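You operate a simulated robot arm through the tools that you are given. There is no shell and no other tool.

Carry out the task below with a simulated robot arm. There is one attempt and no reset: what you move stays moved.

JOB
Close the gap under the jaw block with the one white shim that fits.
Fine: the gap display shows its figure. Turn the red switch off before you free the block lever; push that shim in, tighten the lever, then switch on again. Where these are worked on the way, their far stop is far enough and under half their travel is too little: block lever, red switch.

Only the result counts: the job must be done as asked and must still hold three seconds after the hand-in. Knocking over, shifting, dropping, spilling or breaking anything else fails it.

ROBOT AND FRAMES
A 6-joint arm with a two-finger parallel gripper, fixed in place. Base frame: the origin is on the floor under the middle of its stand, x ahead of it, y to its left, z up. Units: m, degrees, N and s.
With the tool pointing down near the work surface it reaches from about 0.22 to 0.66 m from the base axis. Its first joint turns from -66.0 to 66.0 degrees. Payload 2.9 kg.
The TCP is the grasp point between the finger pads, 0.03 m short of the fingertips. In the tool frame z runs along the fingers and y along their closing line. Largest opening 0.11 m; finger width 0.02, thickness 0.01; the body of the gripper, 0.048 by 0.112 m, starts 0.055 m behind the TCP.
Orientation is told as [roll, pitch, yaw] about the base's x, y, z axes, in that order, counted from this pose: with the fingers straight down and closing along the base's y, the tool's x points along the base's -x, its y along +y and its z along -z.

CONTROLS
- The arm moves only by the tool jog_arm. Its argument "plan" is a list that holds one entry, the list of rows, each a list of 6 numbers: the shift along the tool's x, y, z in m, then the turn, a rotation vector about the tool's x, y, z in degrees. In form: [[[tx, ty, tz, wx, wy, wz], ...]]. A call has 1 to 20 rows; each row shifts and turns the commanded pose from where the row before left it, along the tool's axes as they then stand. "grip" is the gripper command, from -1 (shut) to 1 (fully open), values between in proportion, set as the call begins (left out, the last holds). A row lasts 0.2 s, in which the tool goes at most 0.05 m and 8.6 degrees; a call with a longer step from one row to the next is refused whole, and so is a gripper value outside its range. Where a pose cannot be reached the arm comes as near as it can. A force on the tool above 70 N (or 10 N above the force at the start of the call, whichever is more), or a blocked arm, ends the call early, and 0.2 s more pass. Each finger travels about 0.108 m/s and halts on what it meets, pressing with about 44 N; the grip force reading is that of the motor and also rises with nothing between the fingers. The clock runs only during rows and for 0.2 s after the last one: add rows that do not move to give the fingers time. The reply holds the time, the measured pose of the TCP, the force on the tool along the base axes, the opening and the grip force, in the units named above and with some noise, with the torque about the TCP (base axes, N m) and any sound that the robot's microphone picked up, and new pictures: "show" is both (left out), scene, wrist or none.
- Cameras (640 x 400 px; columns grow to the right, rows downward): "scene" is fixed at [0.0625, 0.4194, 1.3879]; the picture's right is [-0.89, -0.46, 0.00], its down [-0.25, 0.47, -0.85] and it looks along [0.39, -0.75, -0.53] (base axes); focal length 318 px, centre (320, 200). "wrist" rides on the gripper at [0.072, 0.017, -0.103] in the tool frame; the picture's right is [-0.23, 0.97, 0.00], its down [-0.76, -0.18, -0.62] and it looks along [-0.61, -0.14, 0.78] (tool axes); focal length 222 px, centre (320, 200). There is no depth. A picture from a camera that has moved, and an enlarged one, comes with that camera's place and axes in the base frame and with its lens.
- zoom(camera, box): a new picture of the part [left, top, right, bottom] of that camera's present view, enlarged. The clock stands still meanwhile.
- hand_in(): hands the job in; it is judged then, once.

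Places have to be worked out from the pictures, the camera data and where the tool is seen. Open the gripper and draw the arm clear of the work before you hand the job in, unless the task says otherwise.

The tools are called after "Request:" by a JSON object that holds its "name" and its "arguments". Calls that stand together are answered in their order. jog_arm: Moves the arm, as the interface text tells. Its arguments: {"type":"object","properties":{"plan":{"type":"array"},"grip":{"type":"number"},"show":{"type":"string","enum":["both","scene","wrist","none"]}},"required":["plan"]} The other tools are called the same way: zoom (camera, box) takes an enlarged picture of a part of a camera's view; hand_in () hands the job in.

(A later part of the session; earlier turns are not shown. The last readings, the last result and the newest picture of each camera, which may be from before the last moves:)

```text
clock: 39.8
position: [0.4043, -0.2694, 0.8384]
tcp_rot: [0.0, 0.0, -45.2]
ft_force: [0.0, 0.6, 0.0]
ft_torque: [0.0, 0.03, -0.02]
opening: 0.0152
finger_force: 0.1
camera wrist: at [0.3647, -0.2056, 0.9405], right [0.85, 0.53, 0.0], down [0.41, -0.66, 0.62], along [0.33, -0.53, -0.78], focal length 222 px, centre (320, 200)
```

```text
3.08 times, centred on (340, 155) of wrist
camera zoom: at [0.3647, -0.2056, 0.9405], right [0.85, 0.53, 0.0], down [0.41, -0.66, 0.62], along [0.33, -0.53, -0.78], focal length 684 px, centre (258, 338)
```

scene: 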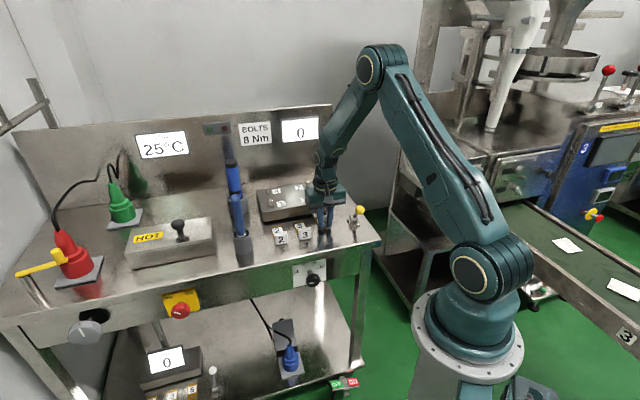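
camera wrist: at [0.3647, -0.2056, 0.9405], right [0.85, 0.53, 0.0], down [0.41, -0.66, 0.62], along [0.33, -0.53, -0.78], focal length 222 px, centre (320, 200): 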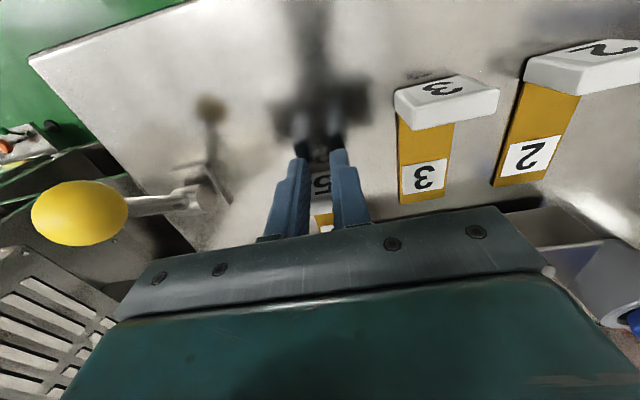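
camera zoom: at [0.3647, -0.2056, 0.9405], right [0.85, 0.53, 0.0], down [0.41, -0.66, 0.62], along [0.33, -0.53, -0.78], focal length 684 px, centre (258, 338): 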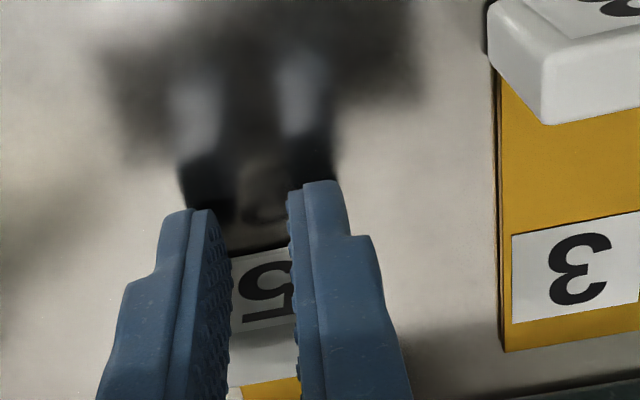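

The GAP display has just changed to 0 with the shim moving easily. I continue pushing gently in small steps to seat it fully, watching for resistance.

Request:
{"name": "jog_arm", "arguments": {"plan": [[[-0.006, 0, 0, 0, 0, 0], [-0.006, 0, 0, 0, 0, 0], [-0.006, 0, 0, 0, 0, 0], [0, 0, 0, 0, 0, 0]]], "show": "both"}}

Request:
{"name": "zoom", "arguments": {"camera": "scene", "box": [265, 180, 365, 250]}}

Request:
{"name": "zoom", "arguments": {"camera": "wrist", "box": [240, 90, 440, 220]}}

Request:
{"name": "zoom", "arguments": {"camera": "scene", "box": [220, 105, 340, 180]}}

```text
clock: 40.5
position: [0.4058, -0.2703, 0.8376]
tcp_rot: [-0.2, 1.8, -45.0]
ft_force: [-11.5, 8.9, 17.5]
ft_torque: [-0.02, -0.27, -0.08]
opening: 0.0147
finger_force: 0.0
stopped in row 3: the force on the tool passed its limit at 80 N (the readings are from after the stop); the commanded pose is now the measured one
camera wrist: at [0.3687, -0.2092, 0.9418], right [0.85, 0.53, -0.01], down [0.43, -0.68, 0.6], along [0.31, -0.51, -0.8], focal length 222 px, centre (320, 200)
```

scene: 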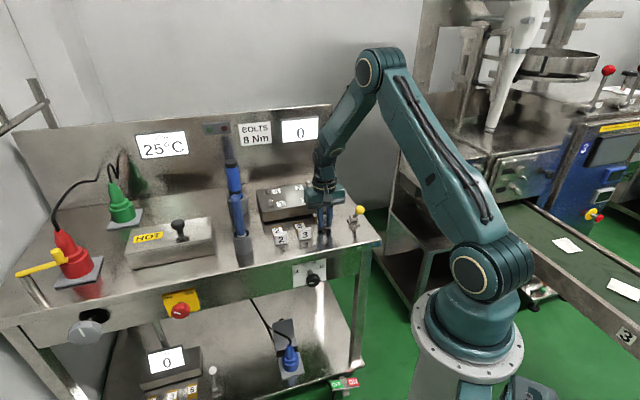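
wrist: 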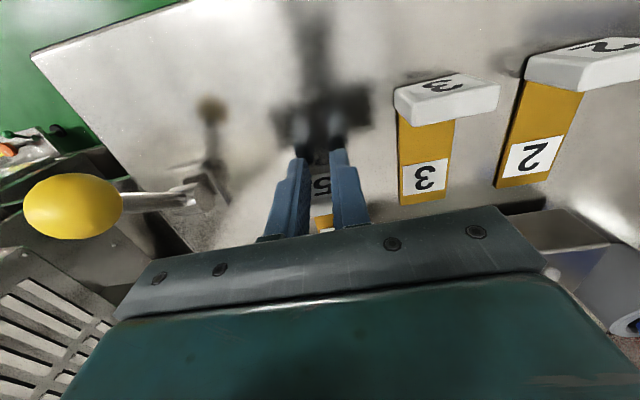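

```text
5.71 times, centred on (315, 215) of scene
camera zoom: at [0.062, 0.4198, 1.3878], right [-0.89, -0.46, 0.0], down [-0.25, 0.47, -0.85], along [0.39, -0.75, -0.53], focal length 1817 px, centre (349, 114)
```

zoom: 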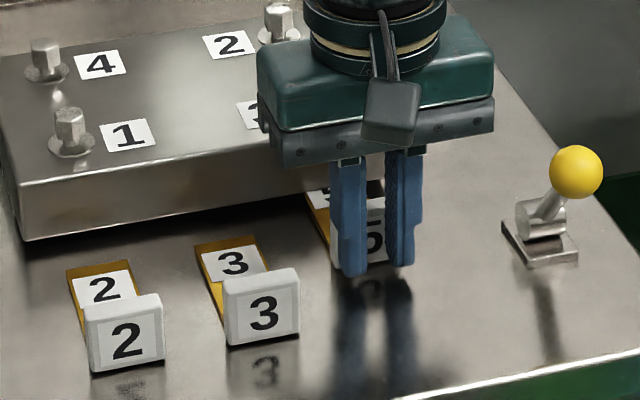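

```text
3.08 times, centred on (340, 155) of wrist
camera zoom: at [0.3687, -0.2092, 0.9418], right [0.85, 0.53, -0.01], down [0.43, -0.68, 0.6], along [0.31, -0.51, -0.8], focal length 684 px, centre (258, 338)
```

zoom: 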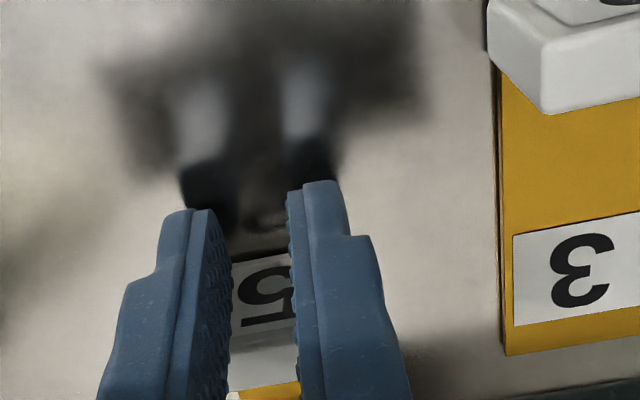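

```text
5.33 times, centred on (280, 142) of scene
camera zoom: at [0.062, 0.4198, 1.3878], right [-0.89, -0.46, 0.0], down [-0.25, 0.47, -0.85], along [0.39, -0.75, -0.53], focal length 1696 px, centre (533, 507)
```

zoom: 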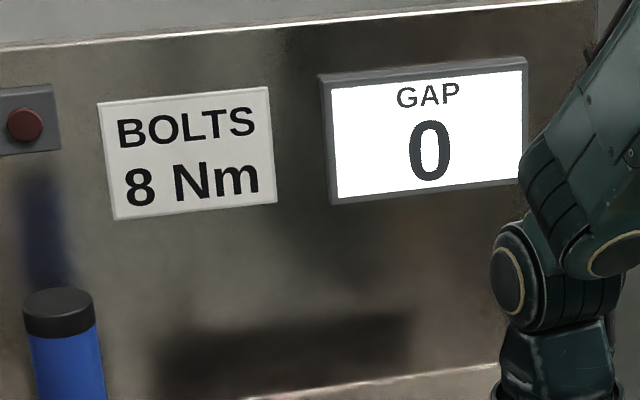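

The shim hit its stop after ~4 cm of travel (force peaked), GAP reads 0, and the block has not moved. I back off outward, rise, and turn the tool back 90° for the lever.

Request:
{"name": "jog_arm", "arguments": {"plan": [[[0.012, 0, 0, 0, 0, 0], [0.018, 0, 0, 0, -1.8, 0], [0, 0, -0.04, 0, 0, 0], [0, 0, -0.04, 0, 0, 0], [0, 0, -0.04, 0, 0, 0], [0, 0, 0, 0, 0, -8.2], [0, 0, 0, 0, 0, -8.2], [0, 0, 0, 0, 0, -8.2], [0, 0, 0, 0, 0, -8.2], [0, 0, 0, 0, 0, -8.2], [0, 0, 0, 0, 0, -8.2], [0, 0, 0, 0, 0, -8.2], [0, 0, 0, 0, 0, -8.2], [0, 0, 0, 0, 0, -8.2], [0, 0, 0, 0, 0, -8.2], [0, 0, 0, 0, 0, -8.0], [0.047, 0.003, 0, 0, 0, 0], [0.047, 0.003, 0, 0, 0, 0], [0, 0, 0, 0, 0, 0]]], "show": "both"}}

Request:
{"name": "zoom", "arguments": {"camera": "scene", "box": [245, 165, 385, 262]}}

Request:
{"name": "zoom", "arguments": {"camera": "wrist", "box": [220, 60, 420, 220]}}

```text
clock: 44.5
position: [0.3123, -0.3137, 0.9546]
tcp_rot: [-0.2, 0.2, 45.0]
ft_force: [-0.4, -0.1, 1.0]
ft_torque: [0.02, 0.02, 0.01]
opening: 0.015
finger_force: 0.0
camera wrist: at [0.2494, -0.3521, 1.0578], right [-0.53, 0.85, 0.0], down [0.66, 0.42, 0.62], along [0.53, 0.33, -0.78], focal length 222 px, centre (320, 200)
```

scene: 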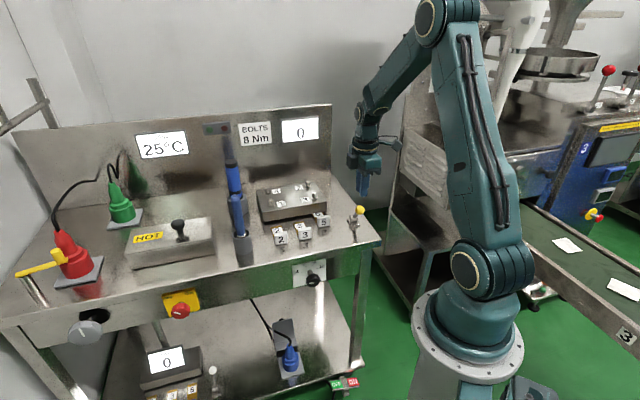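
wrist: 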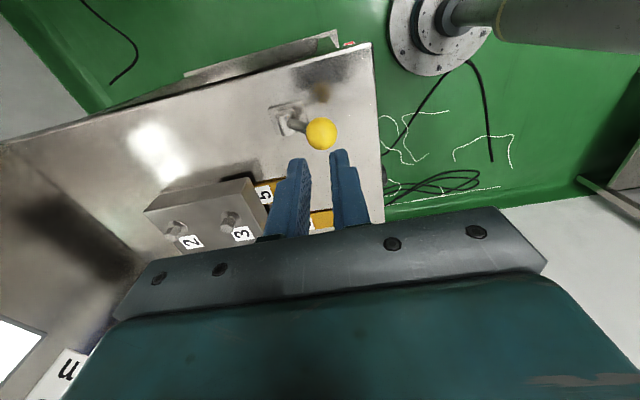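

```text
4.12 times, centred on (315, 214) of scene
camera zoom: at [0.0625, 0.4194, 1.3879], right [-0.89, -0.46, 0.0], down [-0.25, 0.47, -0.85], along [0.39, -0.75, -0.53], focal length 1312 px, centre (341, 144)
```

zoom: 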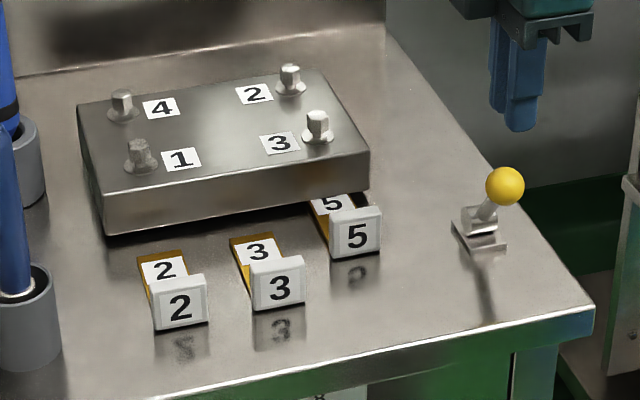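

```text
2.50 times, centred on (320, 140) of wrist
camera zoom: at [0.2494, -0.3521, 1.0578], right [-0.53, 0.85, 0.0], down [0.66, 0.42, 0.62], along [0.53, 0.33, -0.78], focal length 555 px, centre (320, 350)
```

zoom: 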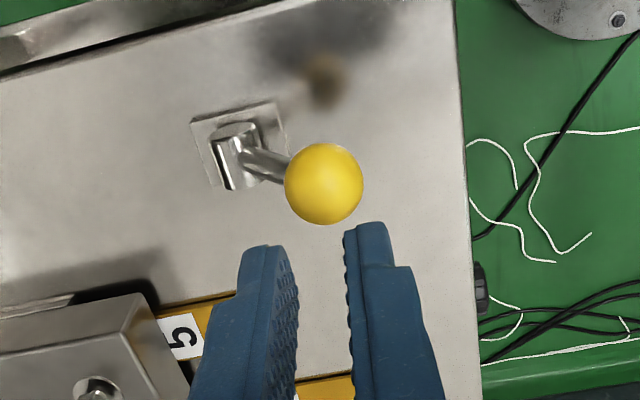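

Shim 5 sits under the block and GAP reads 0. The ball is at ≈(0.313,-0.311,0.870); I open to 5 cm, centre and descend to straddle it.

Request:
{"name": "jog_arm", "arguments": {"plan": [[[0, 0, 0, 0, 0, 0], [-0.0028, 0.0015, 0, 0, 0, 0], [0, 0, 0.03, 0, 0, 0], [0, 0, 0.025, 0, 0, 0], [0, 0, 0.016, 0, 0, 0], [0, 0, 0, 0, 0, 0]]], "grip": -0.09, "show": "wrist"}}

Request:
{"name": "zoom", "arguments": {"camera": "scene", "box": [315, 150, 395, 240]}}

Request:
{"name": "zoom", "arguments": {"camera": "wrist", "box": [240, 80, 400, 220]}}

```text
clock: 45.9
position: [0.3155, -0.3098, 0.8882]
tcp_rot: [-0.2, 0.3, 45.1]
ft_force: [0.3, -0.4, 0.2]
ft_torque: [0.0, 0.01, -0.02]
opening: 0.0502
finger_force: 0.1
camera wrist: at [0.2521, -0.3483, 0.9905], right [-0.53, 0.85, 0.0], down [0.66, 0.42, 0.62], along [0.53, 0.33, -0.78], focal length 222 px, centre (320, 200)
```

wrist: 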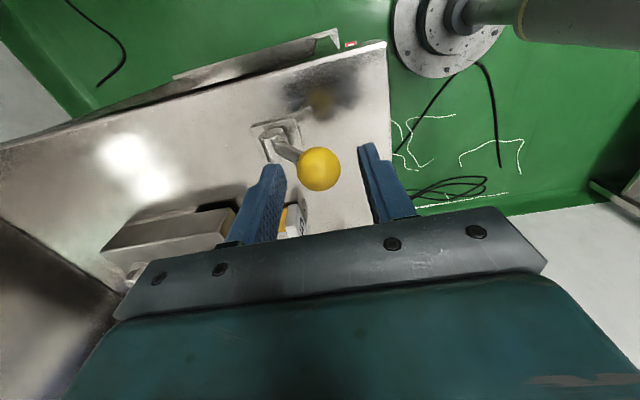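

```text
4.44 times, centred on (355, 195) of scene
camera zoom: at [0.0625, 0.4194, 1.3879], right [-0.89, -0.46, 0.0], down [-0.25, 0.47, -0.85], along [0.39, -0.75, -0.53], focal length 1414 px, centre (164, 222)
```

zoom: 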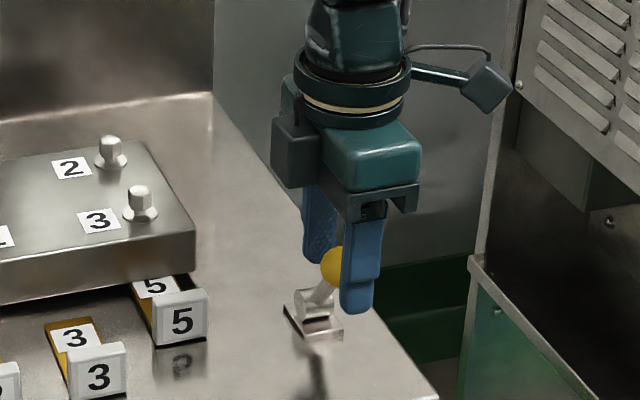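

```text
2.86 times, centred on (320, 150) of wrist
camera zoom: at [0.2521, -0.3483, 0.9905], right [-0.53, 0.85, 0.0], down [0.66, 0.42, 0.62], along [0.53, 0.33, -0.78], focal length 635 px, centre (320, 343)
```

zoom: 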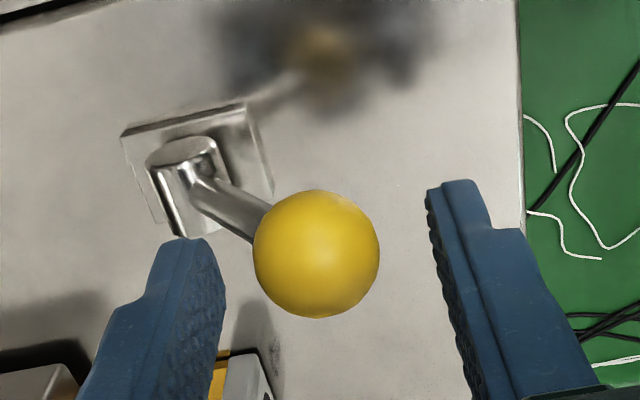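

The ball is centred between the fingers again. I now push it inward along its arc back toward the tightened position.

Request:
{"name": "jog_arm", "arguments": {"plan": [[[0, -0.011, 0, 0, 0, 0], [0, -0.0108, -0.006, 0, 0, 0], [0, -0.0108, -0.004, 0, 0, 0], [0, -0.0113, -0.002, 0, 0, 0], [0, -0.0116, 0, 0, 0, 0], [0, -0.0113, 0.002, 0, 0, 0], [0, -0.0108, 0.004, 0, 0, 0], [0, -0.009, 0.004, 0, 0, 0], [0, 0, 0, 0, 0, 0]]], "show": "wrist"}}

Request:
{"name": "zoom", "arguments": {"camera": "scene", "box": [315, 150, 395, 240]}}

Request:
{"name": "zoom", "arguments": {"camera": "wrist", "box": [240, 80, 400, 220]}}

```text
clock: 47.9
position: [0.3762, -0.3717, 0.8895]
tcp_rot: [-0.2, 0.2, 45.0]
ft_force: [-0.5, -0.1, 1.7]
ft_torque: [0.04, 0.04, 0.01]
opening: 0.0506
finger_force: 0.3
camera wrist: at [0.3136, -0.4091, 0.9925], right [-0.53, 0.85, 0.0], down [0.66, 0.42, 0.62], along [0.53, 0.33, -0.78], focal length 222 px, centre (320, 200)
```

wrist: 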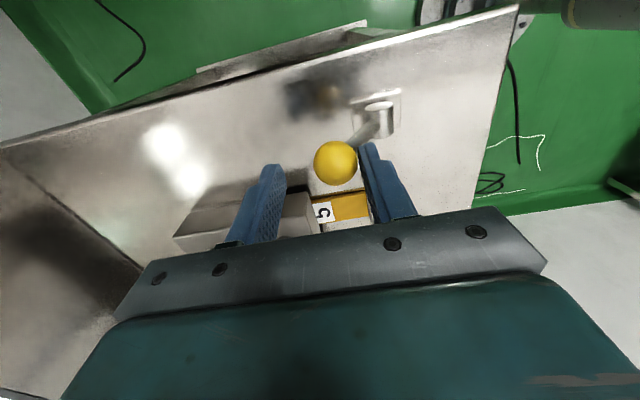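

```text
4.44 times, centred on (355, 195) of scene
camera zoom: at [0.0625, 0.4194, 1.3879], right [-0.89, -0.46, 0.0], down [-0.25, 0.47, -0.85], along [0.39, -0.75, -0.53], focal length 1414 px, centre (164, 222)
```

zoom: 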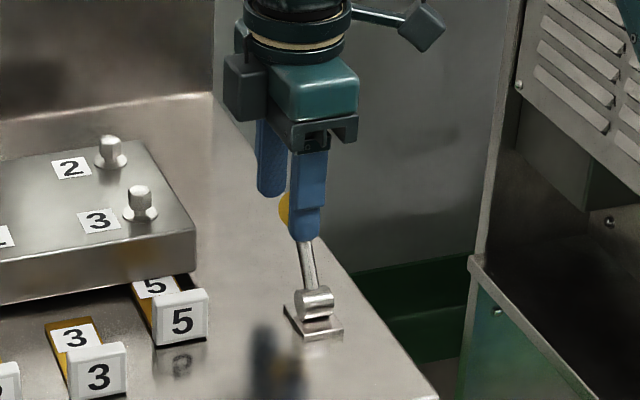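

```text
2.86 times, centred on (320, 150) of wrist
camera zoom: at [0.3136, -0.4091, 0.9925], right [-0.53, 0.85, 0.0], down [0.66, 0.42, 0.62], along [0.53, 0.33, -0.78], focal length 635 px, centre (320, 343)
```

zoom: 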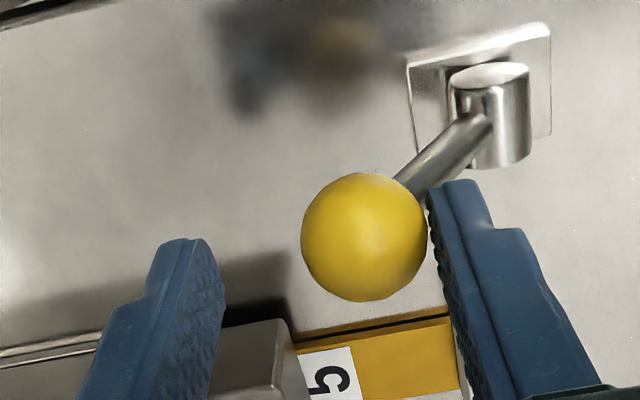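

The ball is back at (0.365,-0.366,0.874), its original position. I nudge a little further to be sure it's against the tight stop.

Request:
{"name": "jog_arm", "arguments": {"plan": [[[0, -0.005, 0.002, 0, 0, 0], [0, -0.004, 0.002, 0, 0, 0], [0, 0, 0, 0, 0, 0]]], "show": "wrist"}}

Request:
{"name": "zoom", "arguments": {"camera": "wrist", "box": [240, 80, 400, 220]}}

```text
clock: 48.6
position: [0.3809, -0.3758, 0.8869]
tcp_rot: [0.2, 0.2, 45.1]
ft_force: [-19.6, 20.6, 46.5]
ft_torque: [1.59, 1.77, -0.16]
opening: 0.0644
finger_force: 14.4
camera wrist: at [0.3188, -0.4146, 0.99], right [-0.53, 0.85, 0.0], down [0.67, 0.41, 0.62], along [0.53, 0.33, -0.78], focal length 222 px, centre (320, 200)
```

wrist: 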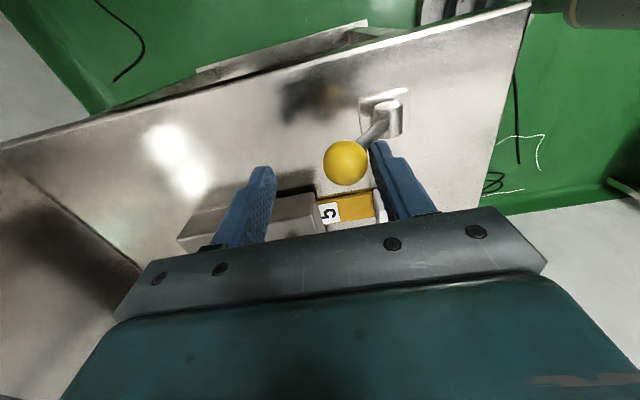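

```text
2.86 times, centred on (320, 150) of wrist
camera zoom: at [0.3188, -0.4146, 0.99], right [-0.53, 0.85, 0.0], down [0.67, 0.41, 0.62], along [0.53, 0.33, -0.78], focal length 635 px, centre (320, 343)
```

zoom: 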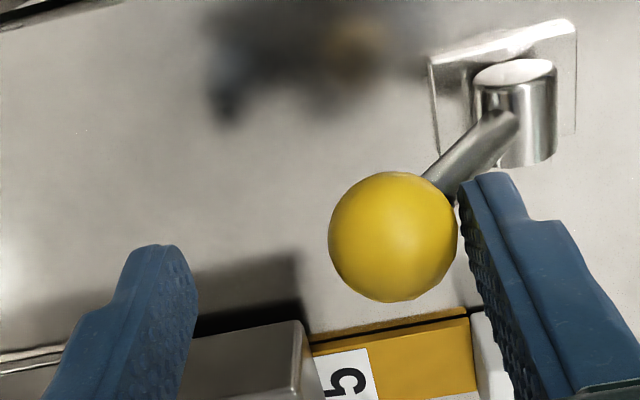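

About 54 N with no movement: the lever is tight at its stop. I release it, rise to z≈1.05 and travel back toward the switch side.

Request:
{"name": "jog_arm", "arguments": {"plan": [[[0, 0.006, -0.003, 0, 0, 0], [0, 0.006, -0.003, 0, 0, 0], [0, 0, -0.03, 0, 0, 0], [0, 0, -0.045, 0, 0, 0], [0, 0, -0.045, 0, 0, 0], [0, 0, -0.045, 0, 0, 0], [0, 0, 0, 0, 0, 0]]], "show": "both"}}

Request:
{"name": "zoom", "arguments": {"camera": "scene", "box": [245, 165, 385, 262]}}

Request:
{"name": "zoom", "arguments": {"camera": "scene", "box": [120, 105, 340, 200]}}

```text
clock: 50.2
position: [0.3743, -0.3689, 1.0554]
tcp_rot: [-0.2, 0.2, 45.1]
ft_force: [0.0, 0.3, -0.1]
ft_torque: [0.0, 0.02, -0.01]
opening: 0.05
finger_force: 0.0
camera wrist: at [0.3118, -0.4062, 1.1581], right [-0.53, 0.85, 0.0], down [0.66, 0.42, 0.62], along [0.53, 0.33, -0.78], focal length 222 px, centre (320, 200)
```

scene: 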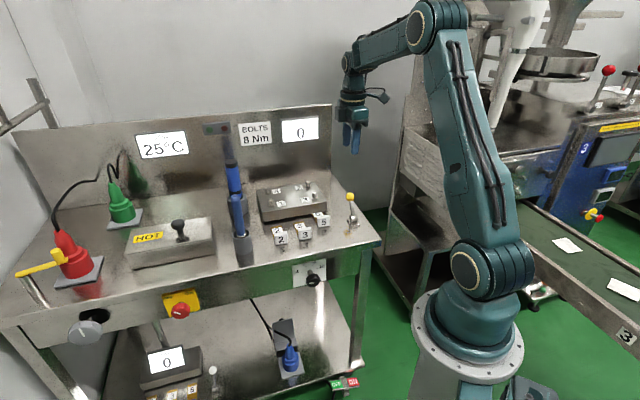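
wrist: 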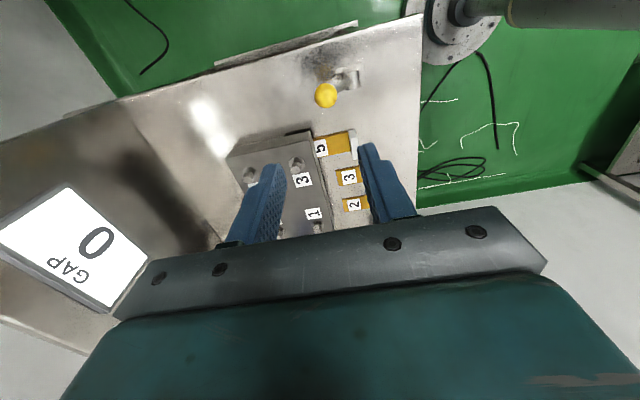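

```text
4.12 times, centred on (315, 214) of scene
camera zoom: at [0.0625, 0.4194, 1.3879], right [-0.89, -0.46, 0.0], down [-0.25, 0.47, -0.85], along [0.39, -0.75, -0.53], focal length 1312 px, centre (341, 144)
```

zoom: 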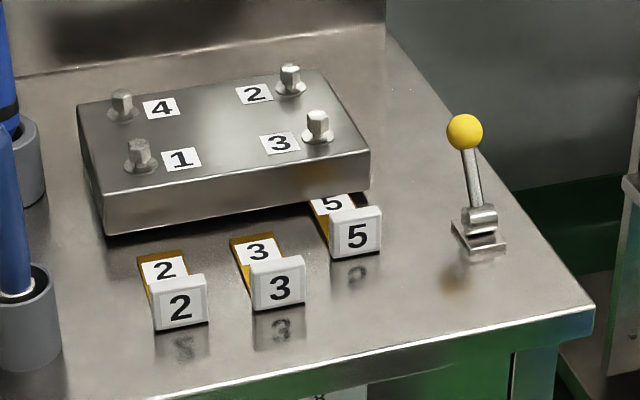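

```text
2.91 times, centred on (230, 152) of scene
camera zoom: at [0.0625, 0.4194, 1.3879], right [-0.89, -0.46, 0.0], down [-0.25, 0.47, -0.85], along [0.39, -0.75, -0.53], focal length 925 px, centre (582, 338)
```

zoom: 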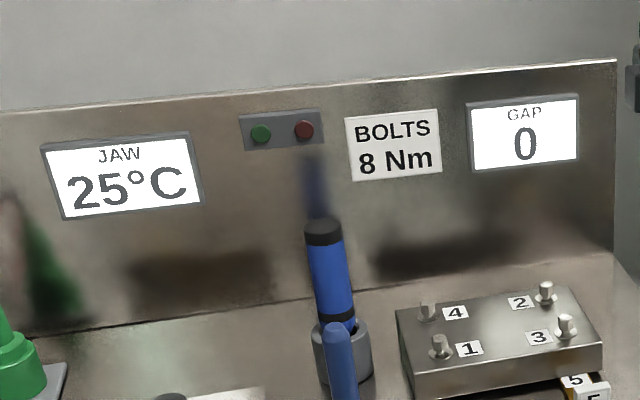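

Lever is tight, shim is in, GAP 0. I travel back over to the switch side (outside the bench edge) and lower to z≈0.94.

Request:
{"name": "jog_arm", "arguments": {"plan": [[[-0.04105, 0.01758, 0, 0, 0, 0], [-0.04105, 0.01758, 0, 0, 0, 0], [-0.04105, 0.01758, 0, 0, 0, 0], [-0.04105, 0.01758, 0, 0, 0, 0], [-0.04105, 0.01758, 0, 0, 0, 0], [-0.04105, 0.01758, 0, 0, 0, 0], [-0.04105, 0.01758, 0, 0, 0, 0], [-0.04105, 0.01758, 0, 0, 0, 0], [-0.04105, 0.01758, 0, 0, 0, 0], [-0.04105, 0.01758, 0, 0, 0, 0], [-0.04105, 0.01758, 0, 0, 0, 0], [-0.04105, 0.01758, 0, 0, 0, 0], [-0.04105, 0.01758, 0, 0, 0, 0], [0, 0, 0.0383, 0, 0, 0], [0, 0, 0.0383, 0, 0, 0], [0, 0, 0.0383, 0, 0, 0], [0, 0, 0, 0, 0, 0]]], "grip": 0.2, "show": "both"}}

```text
clock: 53.9
position: [0.5872, 0.1694, 0.9337]
tcp_rot: [-0.1, 0.2, 45.1]
ft_force: [-0.2, 0.6, 0.2]
ft_torque: [0.05, 0.02, 0.02]
opening: 0.0659
finger_force: 0.0
camera wrist: at [0.5253, 0.1321, 1.0362], right [-0.53, 0.85, 0.0], down [0.66, 0.42, 0.62], along [0.53, 0.33, -0.78], focal length 222 px, centre (320, 200)
```

scene: 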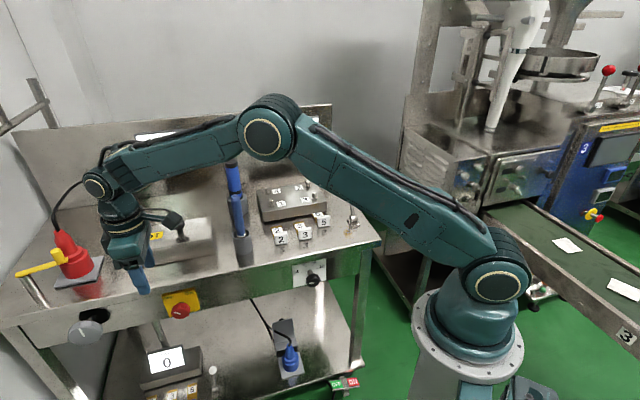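
wrist: 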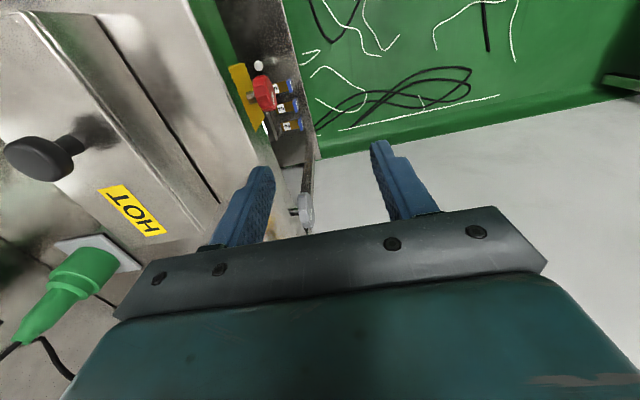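

I tilt the tool back to horizontal pointing at the apron (retracing the earlier motion) and descend in front of the knob.

Request:
{"name": "jog_arm", "arguments": {"plan": [[[0, 0, 0, 8, 0, 0], [0, 0, 0, 8, 0, 0], [0, 0, 0, 8, 0, 0], [0, 0, 0, 8, 0, 0], [0, 0, 0, 8, 0, 0], [0, 0, 0, 8, 0, 0], [0, 0, 0, 8, 0, 0], [0, 0, 0, 8, 0, 0], [0, 0, 0, 8, 0, 0], [0, 0, 0, 8, 0, 0], [0, 0, 0, 8, 0, 0], [0, 0.04, 0, 0, 0, 0], [0, 0.04, 0, 0, 0, 0], [0, 0.04, 0, 0, 0, 0], [0, 0.04, 0, 0, 0, 0], [0, 0, 0, 0, 0, 0]]], "show": "both"}}

```text
clock: 57.2
position: [0.6127, 0.1563, 0.7771]
tcp_rot: [-87.7, 0.2, 45.4]
ft_force: [-0.1, -0.2, -0.3]
ft_torque: [0.0, 0.02, 0.0]
opening: 0.066
finger_force: 0.0
out of reach, approached as far as the arm can: row 11, 12, 13, 15
camera wrist: at [0.4876, 0.1779, 0.7647], right [0.13, 0.19, -0.97], down [0.1, 0.98, 0.2], along [0.99, -0.12, 0.11], focal length 222 px, centre (320, 200)
```

scene: 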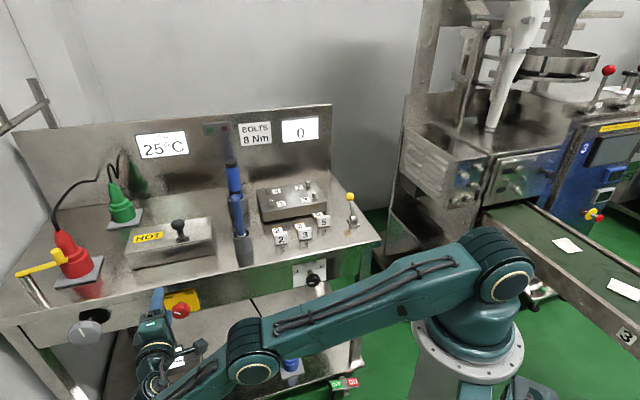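
wrist: 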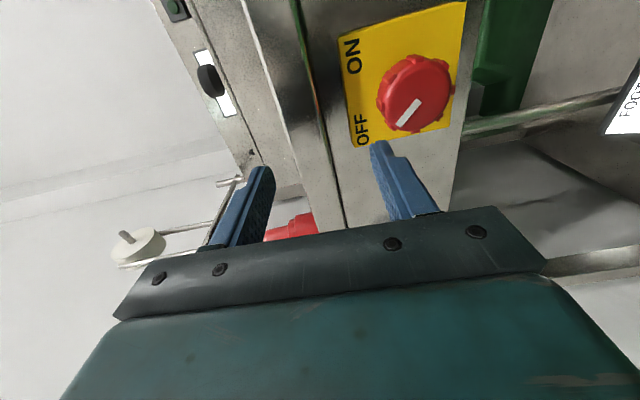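

The pointer is at OFF as expected; I'm ~2.4 cm to the left and ~6.7 cm above the knob axis, with tips ~2 cm short of its face. I shift to be aligned with the knob.

Request:
{"name": "jog_arm", "arguments": {"plan": [[[0.0079, 0.0222, 0, 0, 0, 0], [0.0079, 0.0222, 0, 0, 0, 0], [0.0079, 0.0222, 0, 0, 0, 0], [0, 0, 0, 0, 0, 0]]], "show": "both"}}

Request:
{"name": "zoom", "arguments": {"camera": "wrist", "box": [220, 60, 460, 230]}}

Request:
{"name": "zoom", "arguments": {"camera": "scene", "box": [130, 270, 230, 340]}}

```text
clock: 58.2
position: [0.5936, 0.1369, 0.7117]
tcp_rot: [-88.2, 0.2, 45.1]
ft_force: [0.0, 0.2, 0.0]
ft_torque: [0.01, 0.0, -0.02]
opening: 0.066
finger_force: 0.0
camera wrist: at [0.469, 0.161, 0.6971], right [0.14, 0.18, -0.97], down [0.1, 0.98, 0.19], along [0.99, -0.12, 0.11], focal length 222 px, centre (320, 200)
```

scene: 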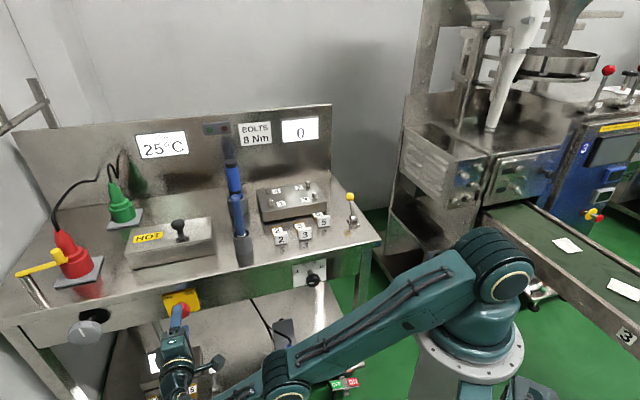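
wrist: 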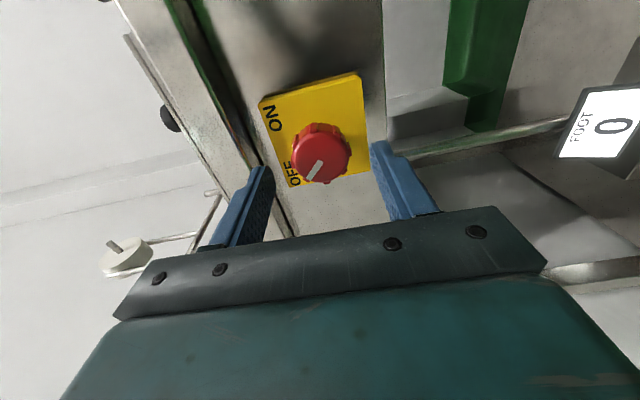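

```text
2.35 times, centred on (340, 145) of wrist
camera zoom: at [0.469, 0.161, 0.6971], right [0.14, 0.18, -0.97], down [0.1, 0.98, 0.19], along [0.99, -0.12, 0.11], focal length 523 px, centre (273, 329)
```

zoom: 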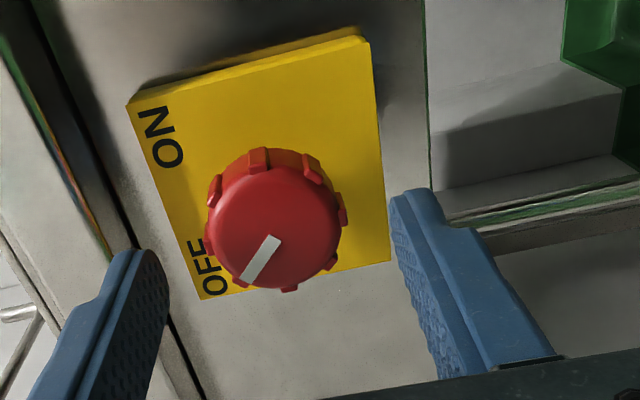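

```text
5.71 times, centred on (180, 305) of scene
camera zoom: at [0.0625, 0.4194, 1.3879], right [-0.89, -0.46, 0.0], down [-0.25, 0.47, -0.85], along [0.39, -0.75, -0.53], focal length 1817 px, centre (1120, -400)
```

zoom: 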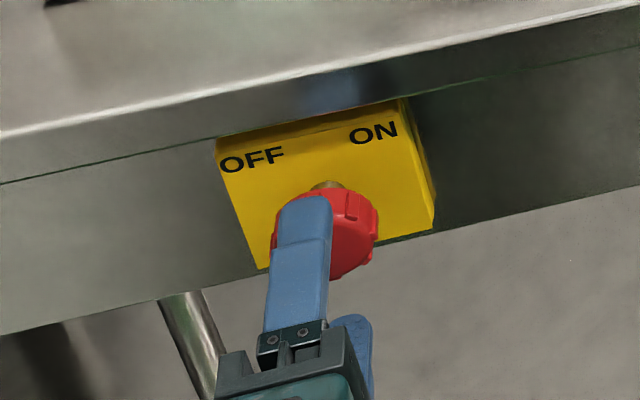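

The knob is centred vertically; I'm 3.5 mm off along u. I correct that and advance 3 cm to the same depth as the earlier good grasp.

Request:
{"name": "jog_arm", "arguments": {"plan": [[[-0.0018, 0, 0.01, 0, 0, 0], [-0.0017, 0, 0.01, 0, 0, 0], [0, 0, 0.0095, 0, 0, 0], [0, 0, 0, 0, 0, 0]]], "show": "wrist"}}

Request:
{"name": "zoom", "arguments": {"camera": "wrist", "box": [220, 80, 460, 230]}}

Request:
{"name": "zoom", "arguments": {"camera": "scene", "box": [130, 270, 230, 340]}}

```text
clock: 59.2
position: [0.6121, 0.1189, 0.7143]
tcp_rot: [-88.0, 0.1, 45.6]
ft_force: [0.3, -0.7, -0.1]
ft_torque: [0.01, 0.01, 0.01]
opening: 0.0659
finger_force: 0.1
out of reach, approached as far as the arm can: row 2
camera wrist: at [0.4884, 0.1412, 0.7004], right [0.13, 0.18, -0.97], down [0.09, 0.98, 0.2], along [0.99, -0.12, 0.11], focal length 222 px, centre (320, 200)
```

wrist: 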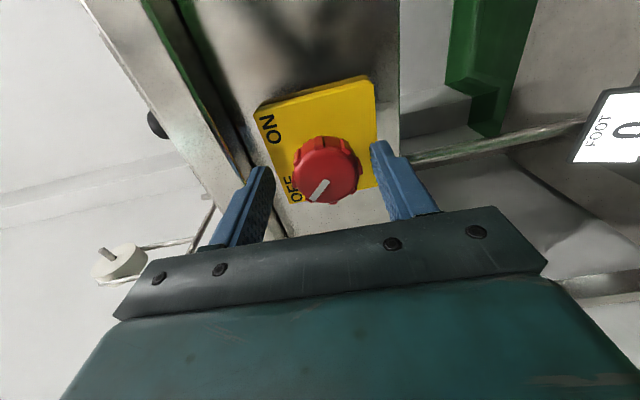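

```text
2.67 times, centred on (340, 155) of wrist
camera zoom: at [0.4884, 0.1412, 0.7004], right [0.13, 0.18, -0.97], down [0.09, 0.98, 0.2], along [0.99, -0.12, 0.11], focal length 592 px, centre (267, 320)
```

zoom: 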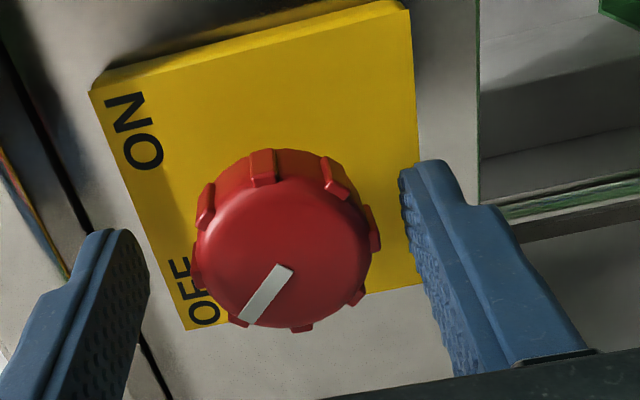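

```text
5.71 times, centred on (180, 305) of scene
camera zoom: at [0.0625, 0.4194, 1.3879], right [-0.89, -0.46, 0.0], down [-0.25, 0.47, -0.85], along [0.39, -0.75, -0.53], focal length 1817 px, centre (1120, -400)
```

zoom: 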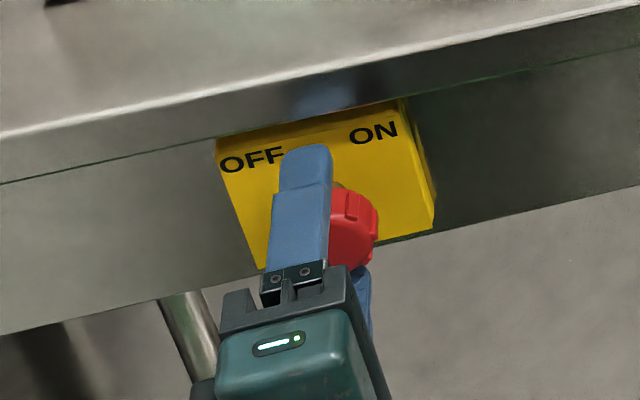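

The unreachable sub-step left me 3.7 mm high and 3 mm off along u. I correct with small shifts.

Request:
{"name": "jog_arm", "arguments": {"plan": [[[-0.0016, 0.0018, 0.002, 0, 0, 0], [-0.0016, 0.0018, 0.0015, 0, 0, 0], [0, 0, 0, 0, 0, 0]]], "show": "wrist"}}

Request:
{"name": "zoom", "arguments": {"camera": "wrist", "box": [220, 80, 460, 230]}}

```text
clock: 60.0
position: [0.6149, 0.1187, 0.7146]
tcp_rot: [-88.0, 0.2, 45.6]
ft_force: [0.2, 0.1, 0.4]
ft_torque: [0.01, 0.01, -0.01]
opening: 0.066
finger_force: 0.1
out of reach, approached as far as the arm can: row 1, 2
camera wrist: at [0.4896, 0.1395, 0.7004], right [0.13, 0.18, -0.97], down [0.09, 0.98, 0.2], along [0.99, -0.12, 0.11], focal length 222 px, centre (320, 200)
```

wrist: 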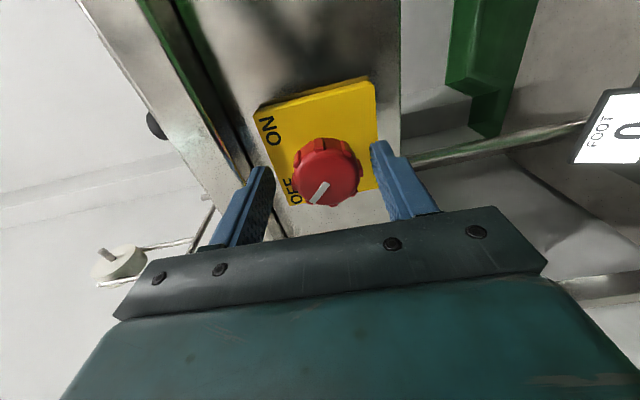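

```text
2.67 times, centred on (340, 155) of wrist
camera zoom: at [0.4896, 0.1395, 0.7004], right [0.13, 0.18, -0.97], down [0.09, 0.98, 0.2], along [0.99, -0.12, 0.11], focal length 592 px, centre (267, 320)
```

zoom: 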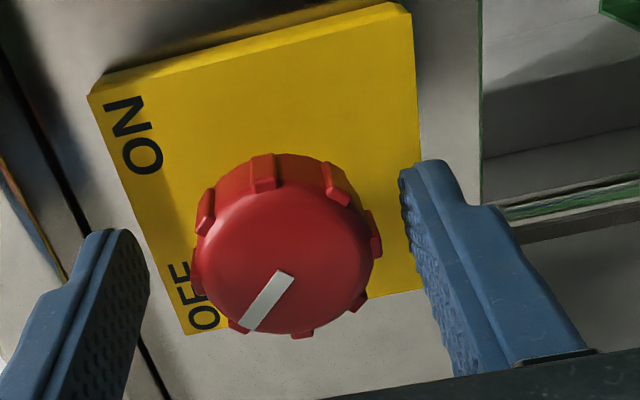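

This spot is at the edge of the arm's orientation range. Easing the tilt by 2° (to the orientation that worked earlier) should let me lower those last 4 mm.

Request:
{"name": "jog_arm", "arguments": {"plan": [[[0, 0.001, 0, -1.5, 0, 0], [-0.0007, 0.0015, 0, 0, 0, 0], [-0.0007, 0.0015, 0.001, 0, 0, 0], [0, 0, 0, 0, 0, 0]]], "show": "wrist"}}

Request:
{"name": "zoom", "arguments": {"camera": "wrist", "box": [220, 80, 460, 230]}}

```text
clock: 61.0
position: [0.6162, 0.117, 0.7108]
tcp_rot: [-86.6, 0.2, 45.5]
ft_force: [0.0, -0.5, 0.1]
ft_torque: [0.01, -0.04, 0.01]
opening: 0.0661
finger_force: 0.1
camera wrist: at [0.4915, 0.1401, 0.6997], right [0.12, 0.2, -0.97], down [0.1, 0.97, 0.21], along [0.99, -0.12, 0.09], focal length 222 px, centre (320, 200)
```

wrist: 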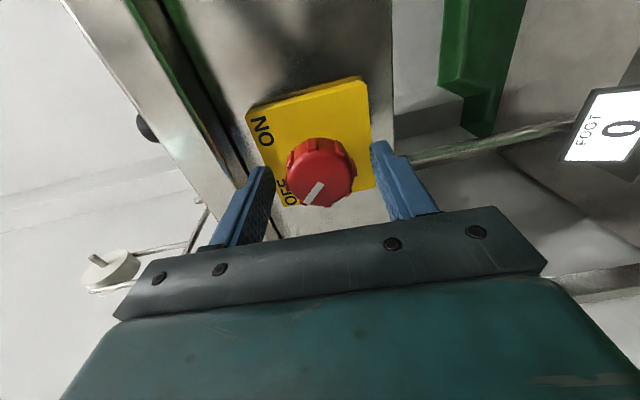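

```text
2.67 times, centred on (340, 155) of wrist
camera zoom: at [0.4915, 0.1401, 0.6997], right [0.12, 0.2, -0.97], down [0.1, 0.97, 0.21], along [0.99, -0.12, 0.09], focal length 592 px, centre (267, 320)
```

zoom: 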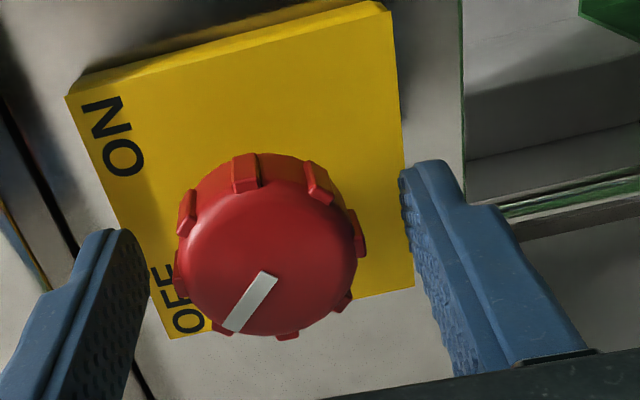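

Now it matches the earlier good grasp (knob centred). I close the fingers on the knob.

Request:
{"name": "jog_arm", "arguments": {"plan": [[[0, 0, 0, 0, 0, 0], [0, 0, 0, 0, 0, 0], [0, 0, 0, 0, 0, 0]]], "grip": -1, "show": "wrist"}}

```text
clock: 61.9
position: [0.6154, 0.1177, 0.7113]
tcp_rot: [-86.7, 0.2, 45.5]
ft_force: [0.7, -0.1, -1.0]
ft_torque: [-0.53, -0.52, 0.06]
opening: 0.0423
finger_force: 45.1
camera wrist: at [0.4914, 0.1401, 0.6996], right [0.12, 0.2, -0.97], down [0.1, 0.97, 0.21], along [0.99, -0.12, 0.09], focal length 222 px, centre (320, 200)
```

wrist: 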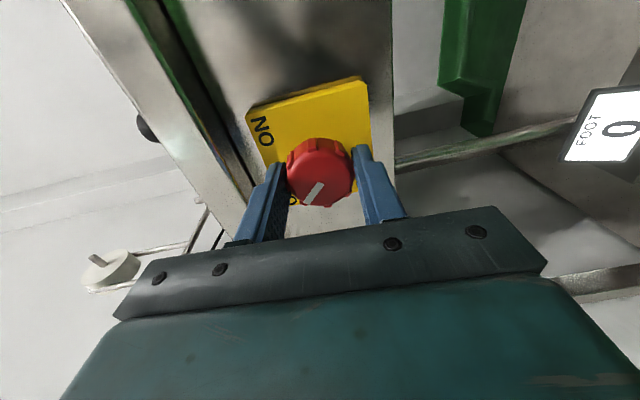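

The knob is held (4.2 cm). I turn clockwise (positive about tool z) toward ON, first 45°.

Request:
{"name": "jog_arm", "arguments": {"plan": [[[0, 0, 0, 0, 0, 7.5], [0, 0, 0, 0, 0, 7.5], [0, 0, 0, 0, 0, 7.5], [0, 0, 0, 0, 0, 7.5], [0, 0, 0, 0, 0, 7.5], [0, 0, 0, 0, 0, 7.5], [0, 0, 0, 0, 0, 0]]], "show": "both"}}

Request:
{"name": "zoom", "arguments": {"camera": "scene", "box": [130, 270, 230, 340]}}

```text
clock: 63.5
position: [0.6159, 0.1181, 0.711]
tcp_rot: [-84.9, -44.8, 41.9]
ft_force: [13.5, 4.7, -25.5]
ft_torque: [-0.43, -0.46, 0.06]
opening: 0.0421
finger_force: 44.9
camera wrist: at [0.5131, 0.1665, 0.6536], right [0.57, 0.63, -0.53], down [-0.12, 0.7, 0.7], along [0.81, -0.34, 0.48], focal length 222 px, centre (320, 200)
```

scene: 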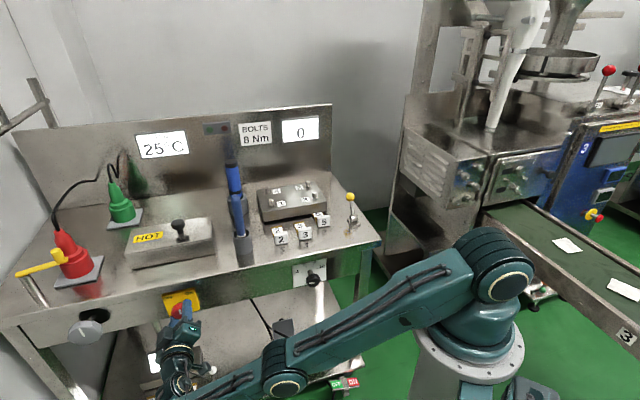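
wrist: 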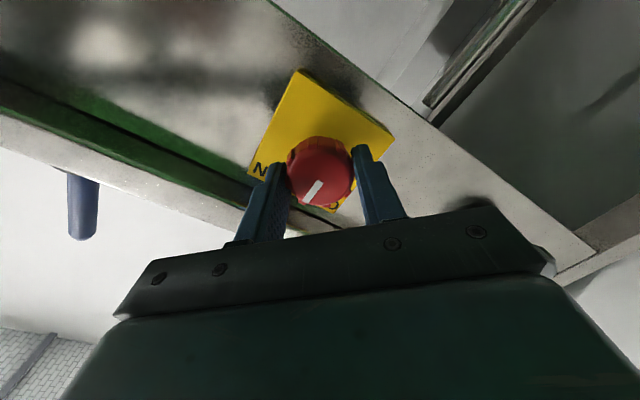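

```text
5.71 times, centred on (180, 305) of scene
camera zoom: at [0.0633, 0.4196, 1.3878], right [-0.89, -0.46, 0.0], down [-0.25, 0.47, -0.85], along [0.39, -0.75, -0.53], focal length 1817 px, centre (1120, -400)
```

zoom: 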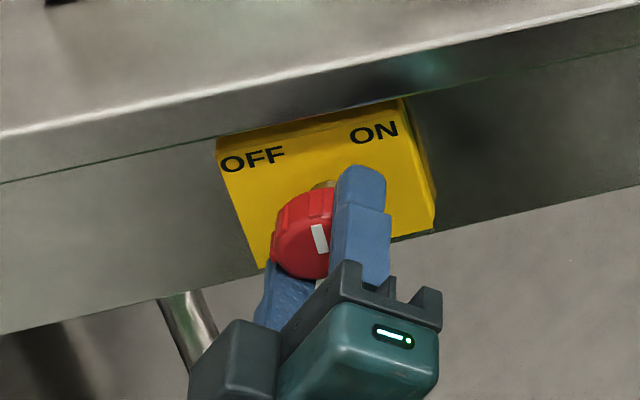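

The knob follows; pointer now near vertical. I continue clockwise to the ON stop.

Request:
{"name": "jog_arm", "arguments": {"plan": [[[0, 0, 0, 0, 0, 6.5], [0, 0, 0, 0, 0, 6.5], [0, 0, 0, 0, 0, 6.5], [0, 0, 0, 0, 0, 6.5], [0, 0, 0, 0, 0, 6.5], [0, 0, 0, 0, 0, 0]]], "show": "both"}}

Request:
{"name": "zoom", "arguments": {"camera": "wrist", "box": [220, 80, 460, 230]}}

Request:
{"name": "zoom", "arguments": {"camera": "scene", "box": [130, 270, 230, 340]}}

```text
clock: 64.8
position: [0.6154, 0.1193, 0.7137]
tcp_rot: [-74.0, -76.9, 29.7]
ft_force: [4.2, 8.9, -22.4]
ft_torque: [0.12, 0.02, -0.66]
opening: 0.0416
finger_force: 45.7
camera wrist: at [0.5405, 0.196, 0.6431], right [0.7, 0.71, 0.01], down [-0.41, 0.4, 0.82], along [0.58, -0.58, 0.57], focal length 222 px, centre (320, 200)
```

scene: 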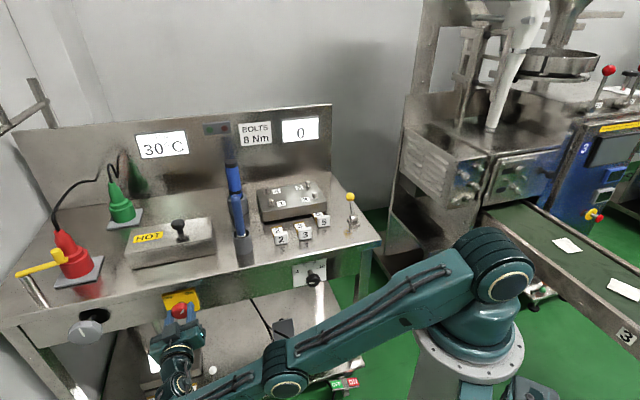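
wrist: 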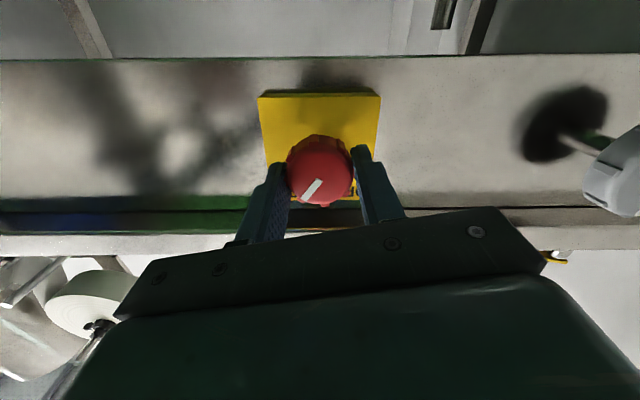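

```text
2.67 times, centred on (340, 155) of wrist
camera zoom: at [0.5405, 0.196, 0.6431], right [0.7, 0.71, 0.01], down [-0.41, 0.4, 0.82], along [0.58, -0.58, 0.57], focal length 592 px, centre (267, 320)
```

zoom: 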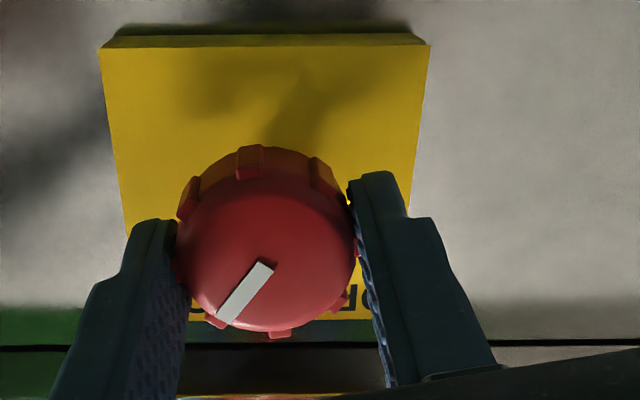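

```text
5.71 times, centred on (180, 305) of scene
camera zoom: at [0.063, 0.4197, 1.3878], right [-0.89, -0.46, 0.0], down [-0.25, 0.47, -0.85], along [0.39, -0.75, -0.53], focal length 1817 px, centre (1120, -400)
```

zoom: 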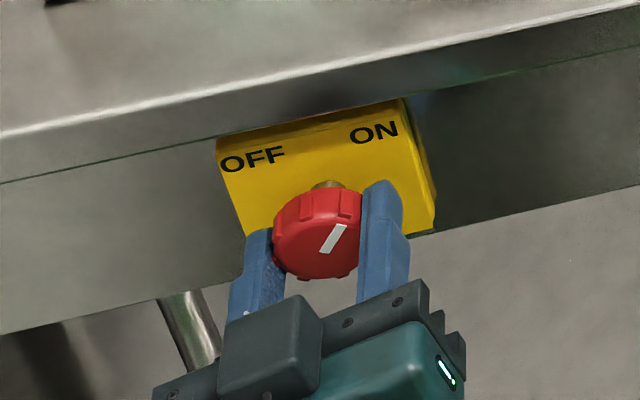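

Temperature rises to 30 °C: heating is on again. I go on to the far ON stop with small turns.

Request:
{"name": "jog_arm", "arguments": {"plan": [[[0, 0, 0, 0, 0, 5], [0, 0, 0, 0, 0, 5], [0, 0, 0, 0, 0, 5], [0, 0, 0, 0, 0, 0]]], "show": "both"}}

Request:
{"name": "zoom", "arguments": {"camera": "wrist", "box": [220, 80, 460, 230]}}

Request:
{"name": "zoom", "arguments": {"camera": "scene", "box": [130, 270, 230, 340]}}

```text
clock: 65.8
position: [0.6158, 0.1198, 0.7136]
tcp_rot: [38.0, -86.0, -82.8]
ft_force: [1.9, 14.6, -6.0]
ft_torque: [0.0, 0.78, -0.03]
opening: 0.0419
finger_force: 45.1
camera wrist: at [0.5546, 0.2093, 0.6474], right [0.69, 0.67, 0.27], down [-0.56, 0.26, 0.79], along [0.46, -0.69, 0.56], focal length 222 px, centre (320, 200)
```

scene: 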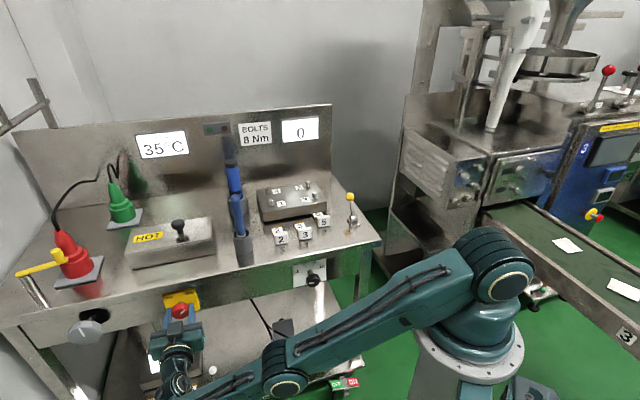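
wrist: 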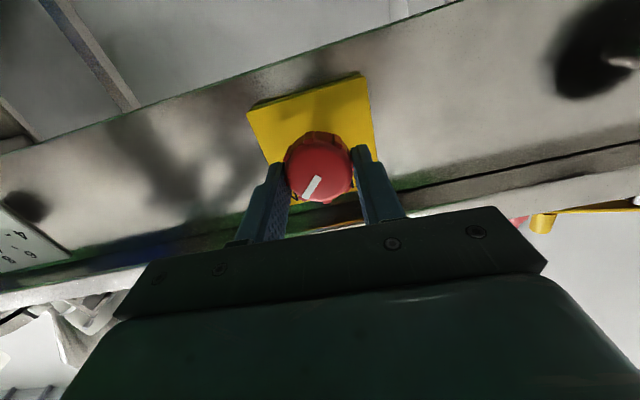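

```text
2.67 times, centred on (340, 155) of wrist
camera zoom: at [0.5546, 0.2093, 0.6474], right [0.69, 0.67, 0.27], down [-0.56, 0.26, 0.79], along [0.46, -0.69, 0.56], focal length 592 px, centre (267, 320)
```

zoom: 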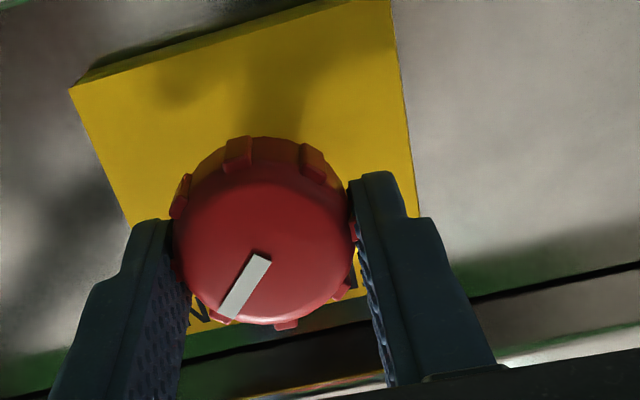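

```text
5.71 times, centred on (180, 305) of scene
camera zoom: at [0.0627, 0.4197, 1.3878], right [-0.89, -0.46, 0.0], down [-0.25, 0.47, -0.85], along [0.39, -0.75, -0.53], focal length 1817 px, centre (1120, -400)
```

zoom: 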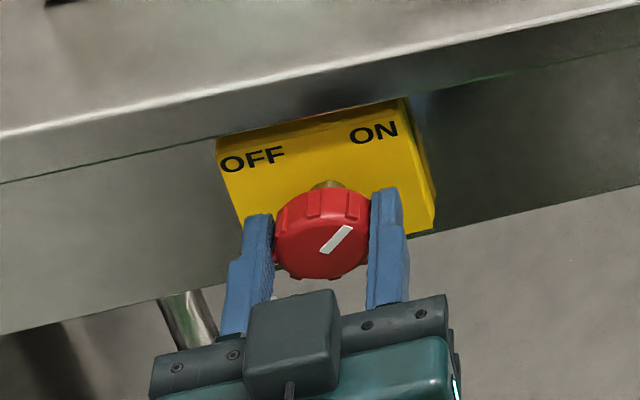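

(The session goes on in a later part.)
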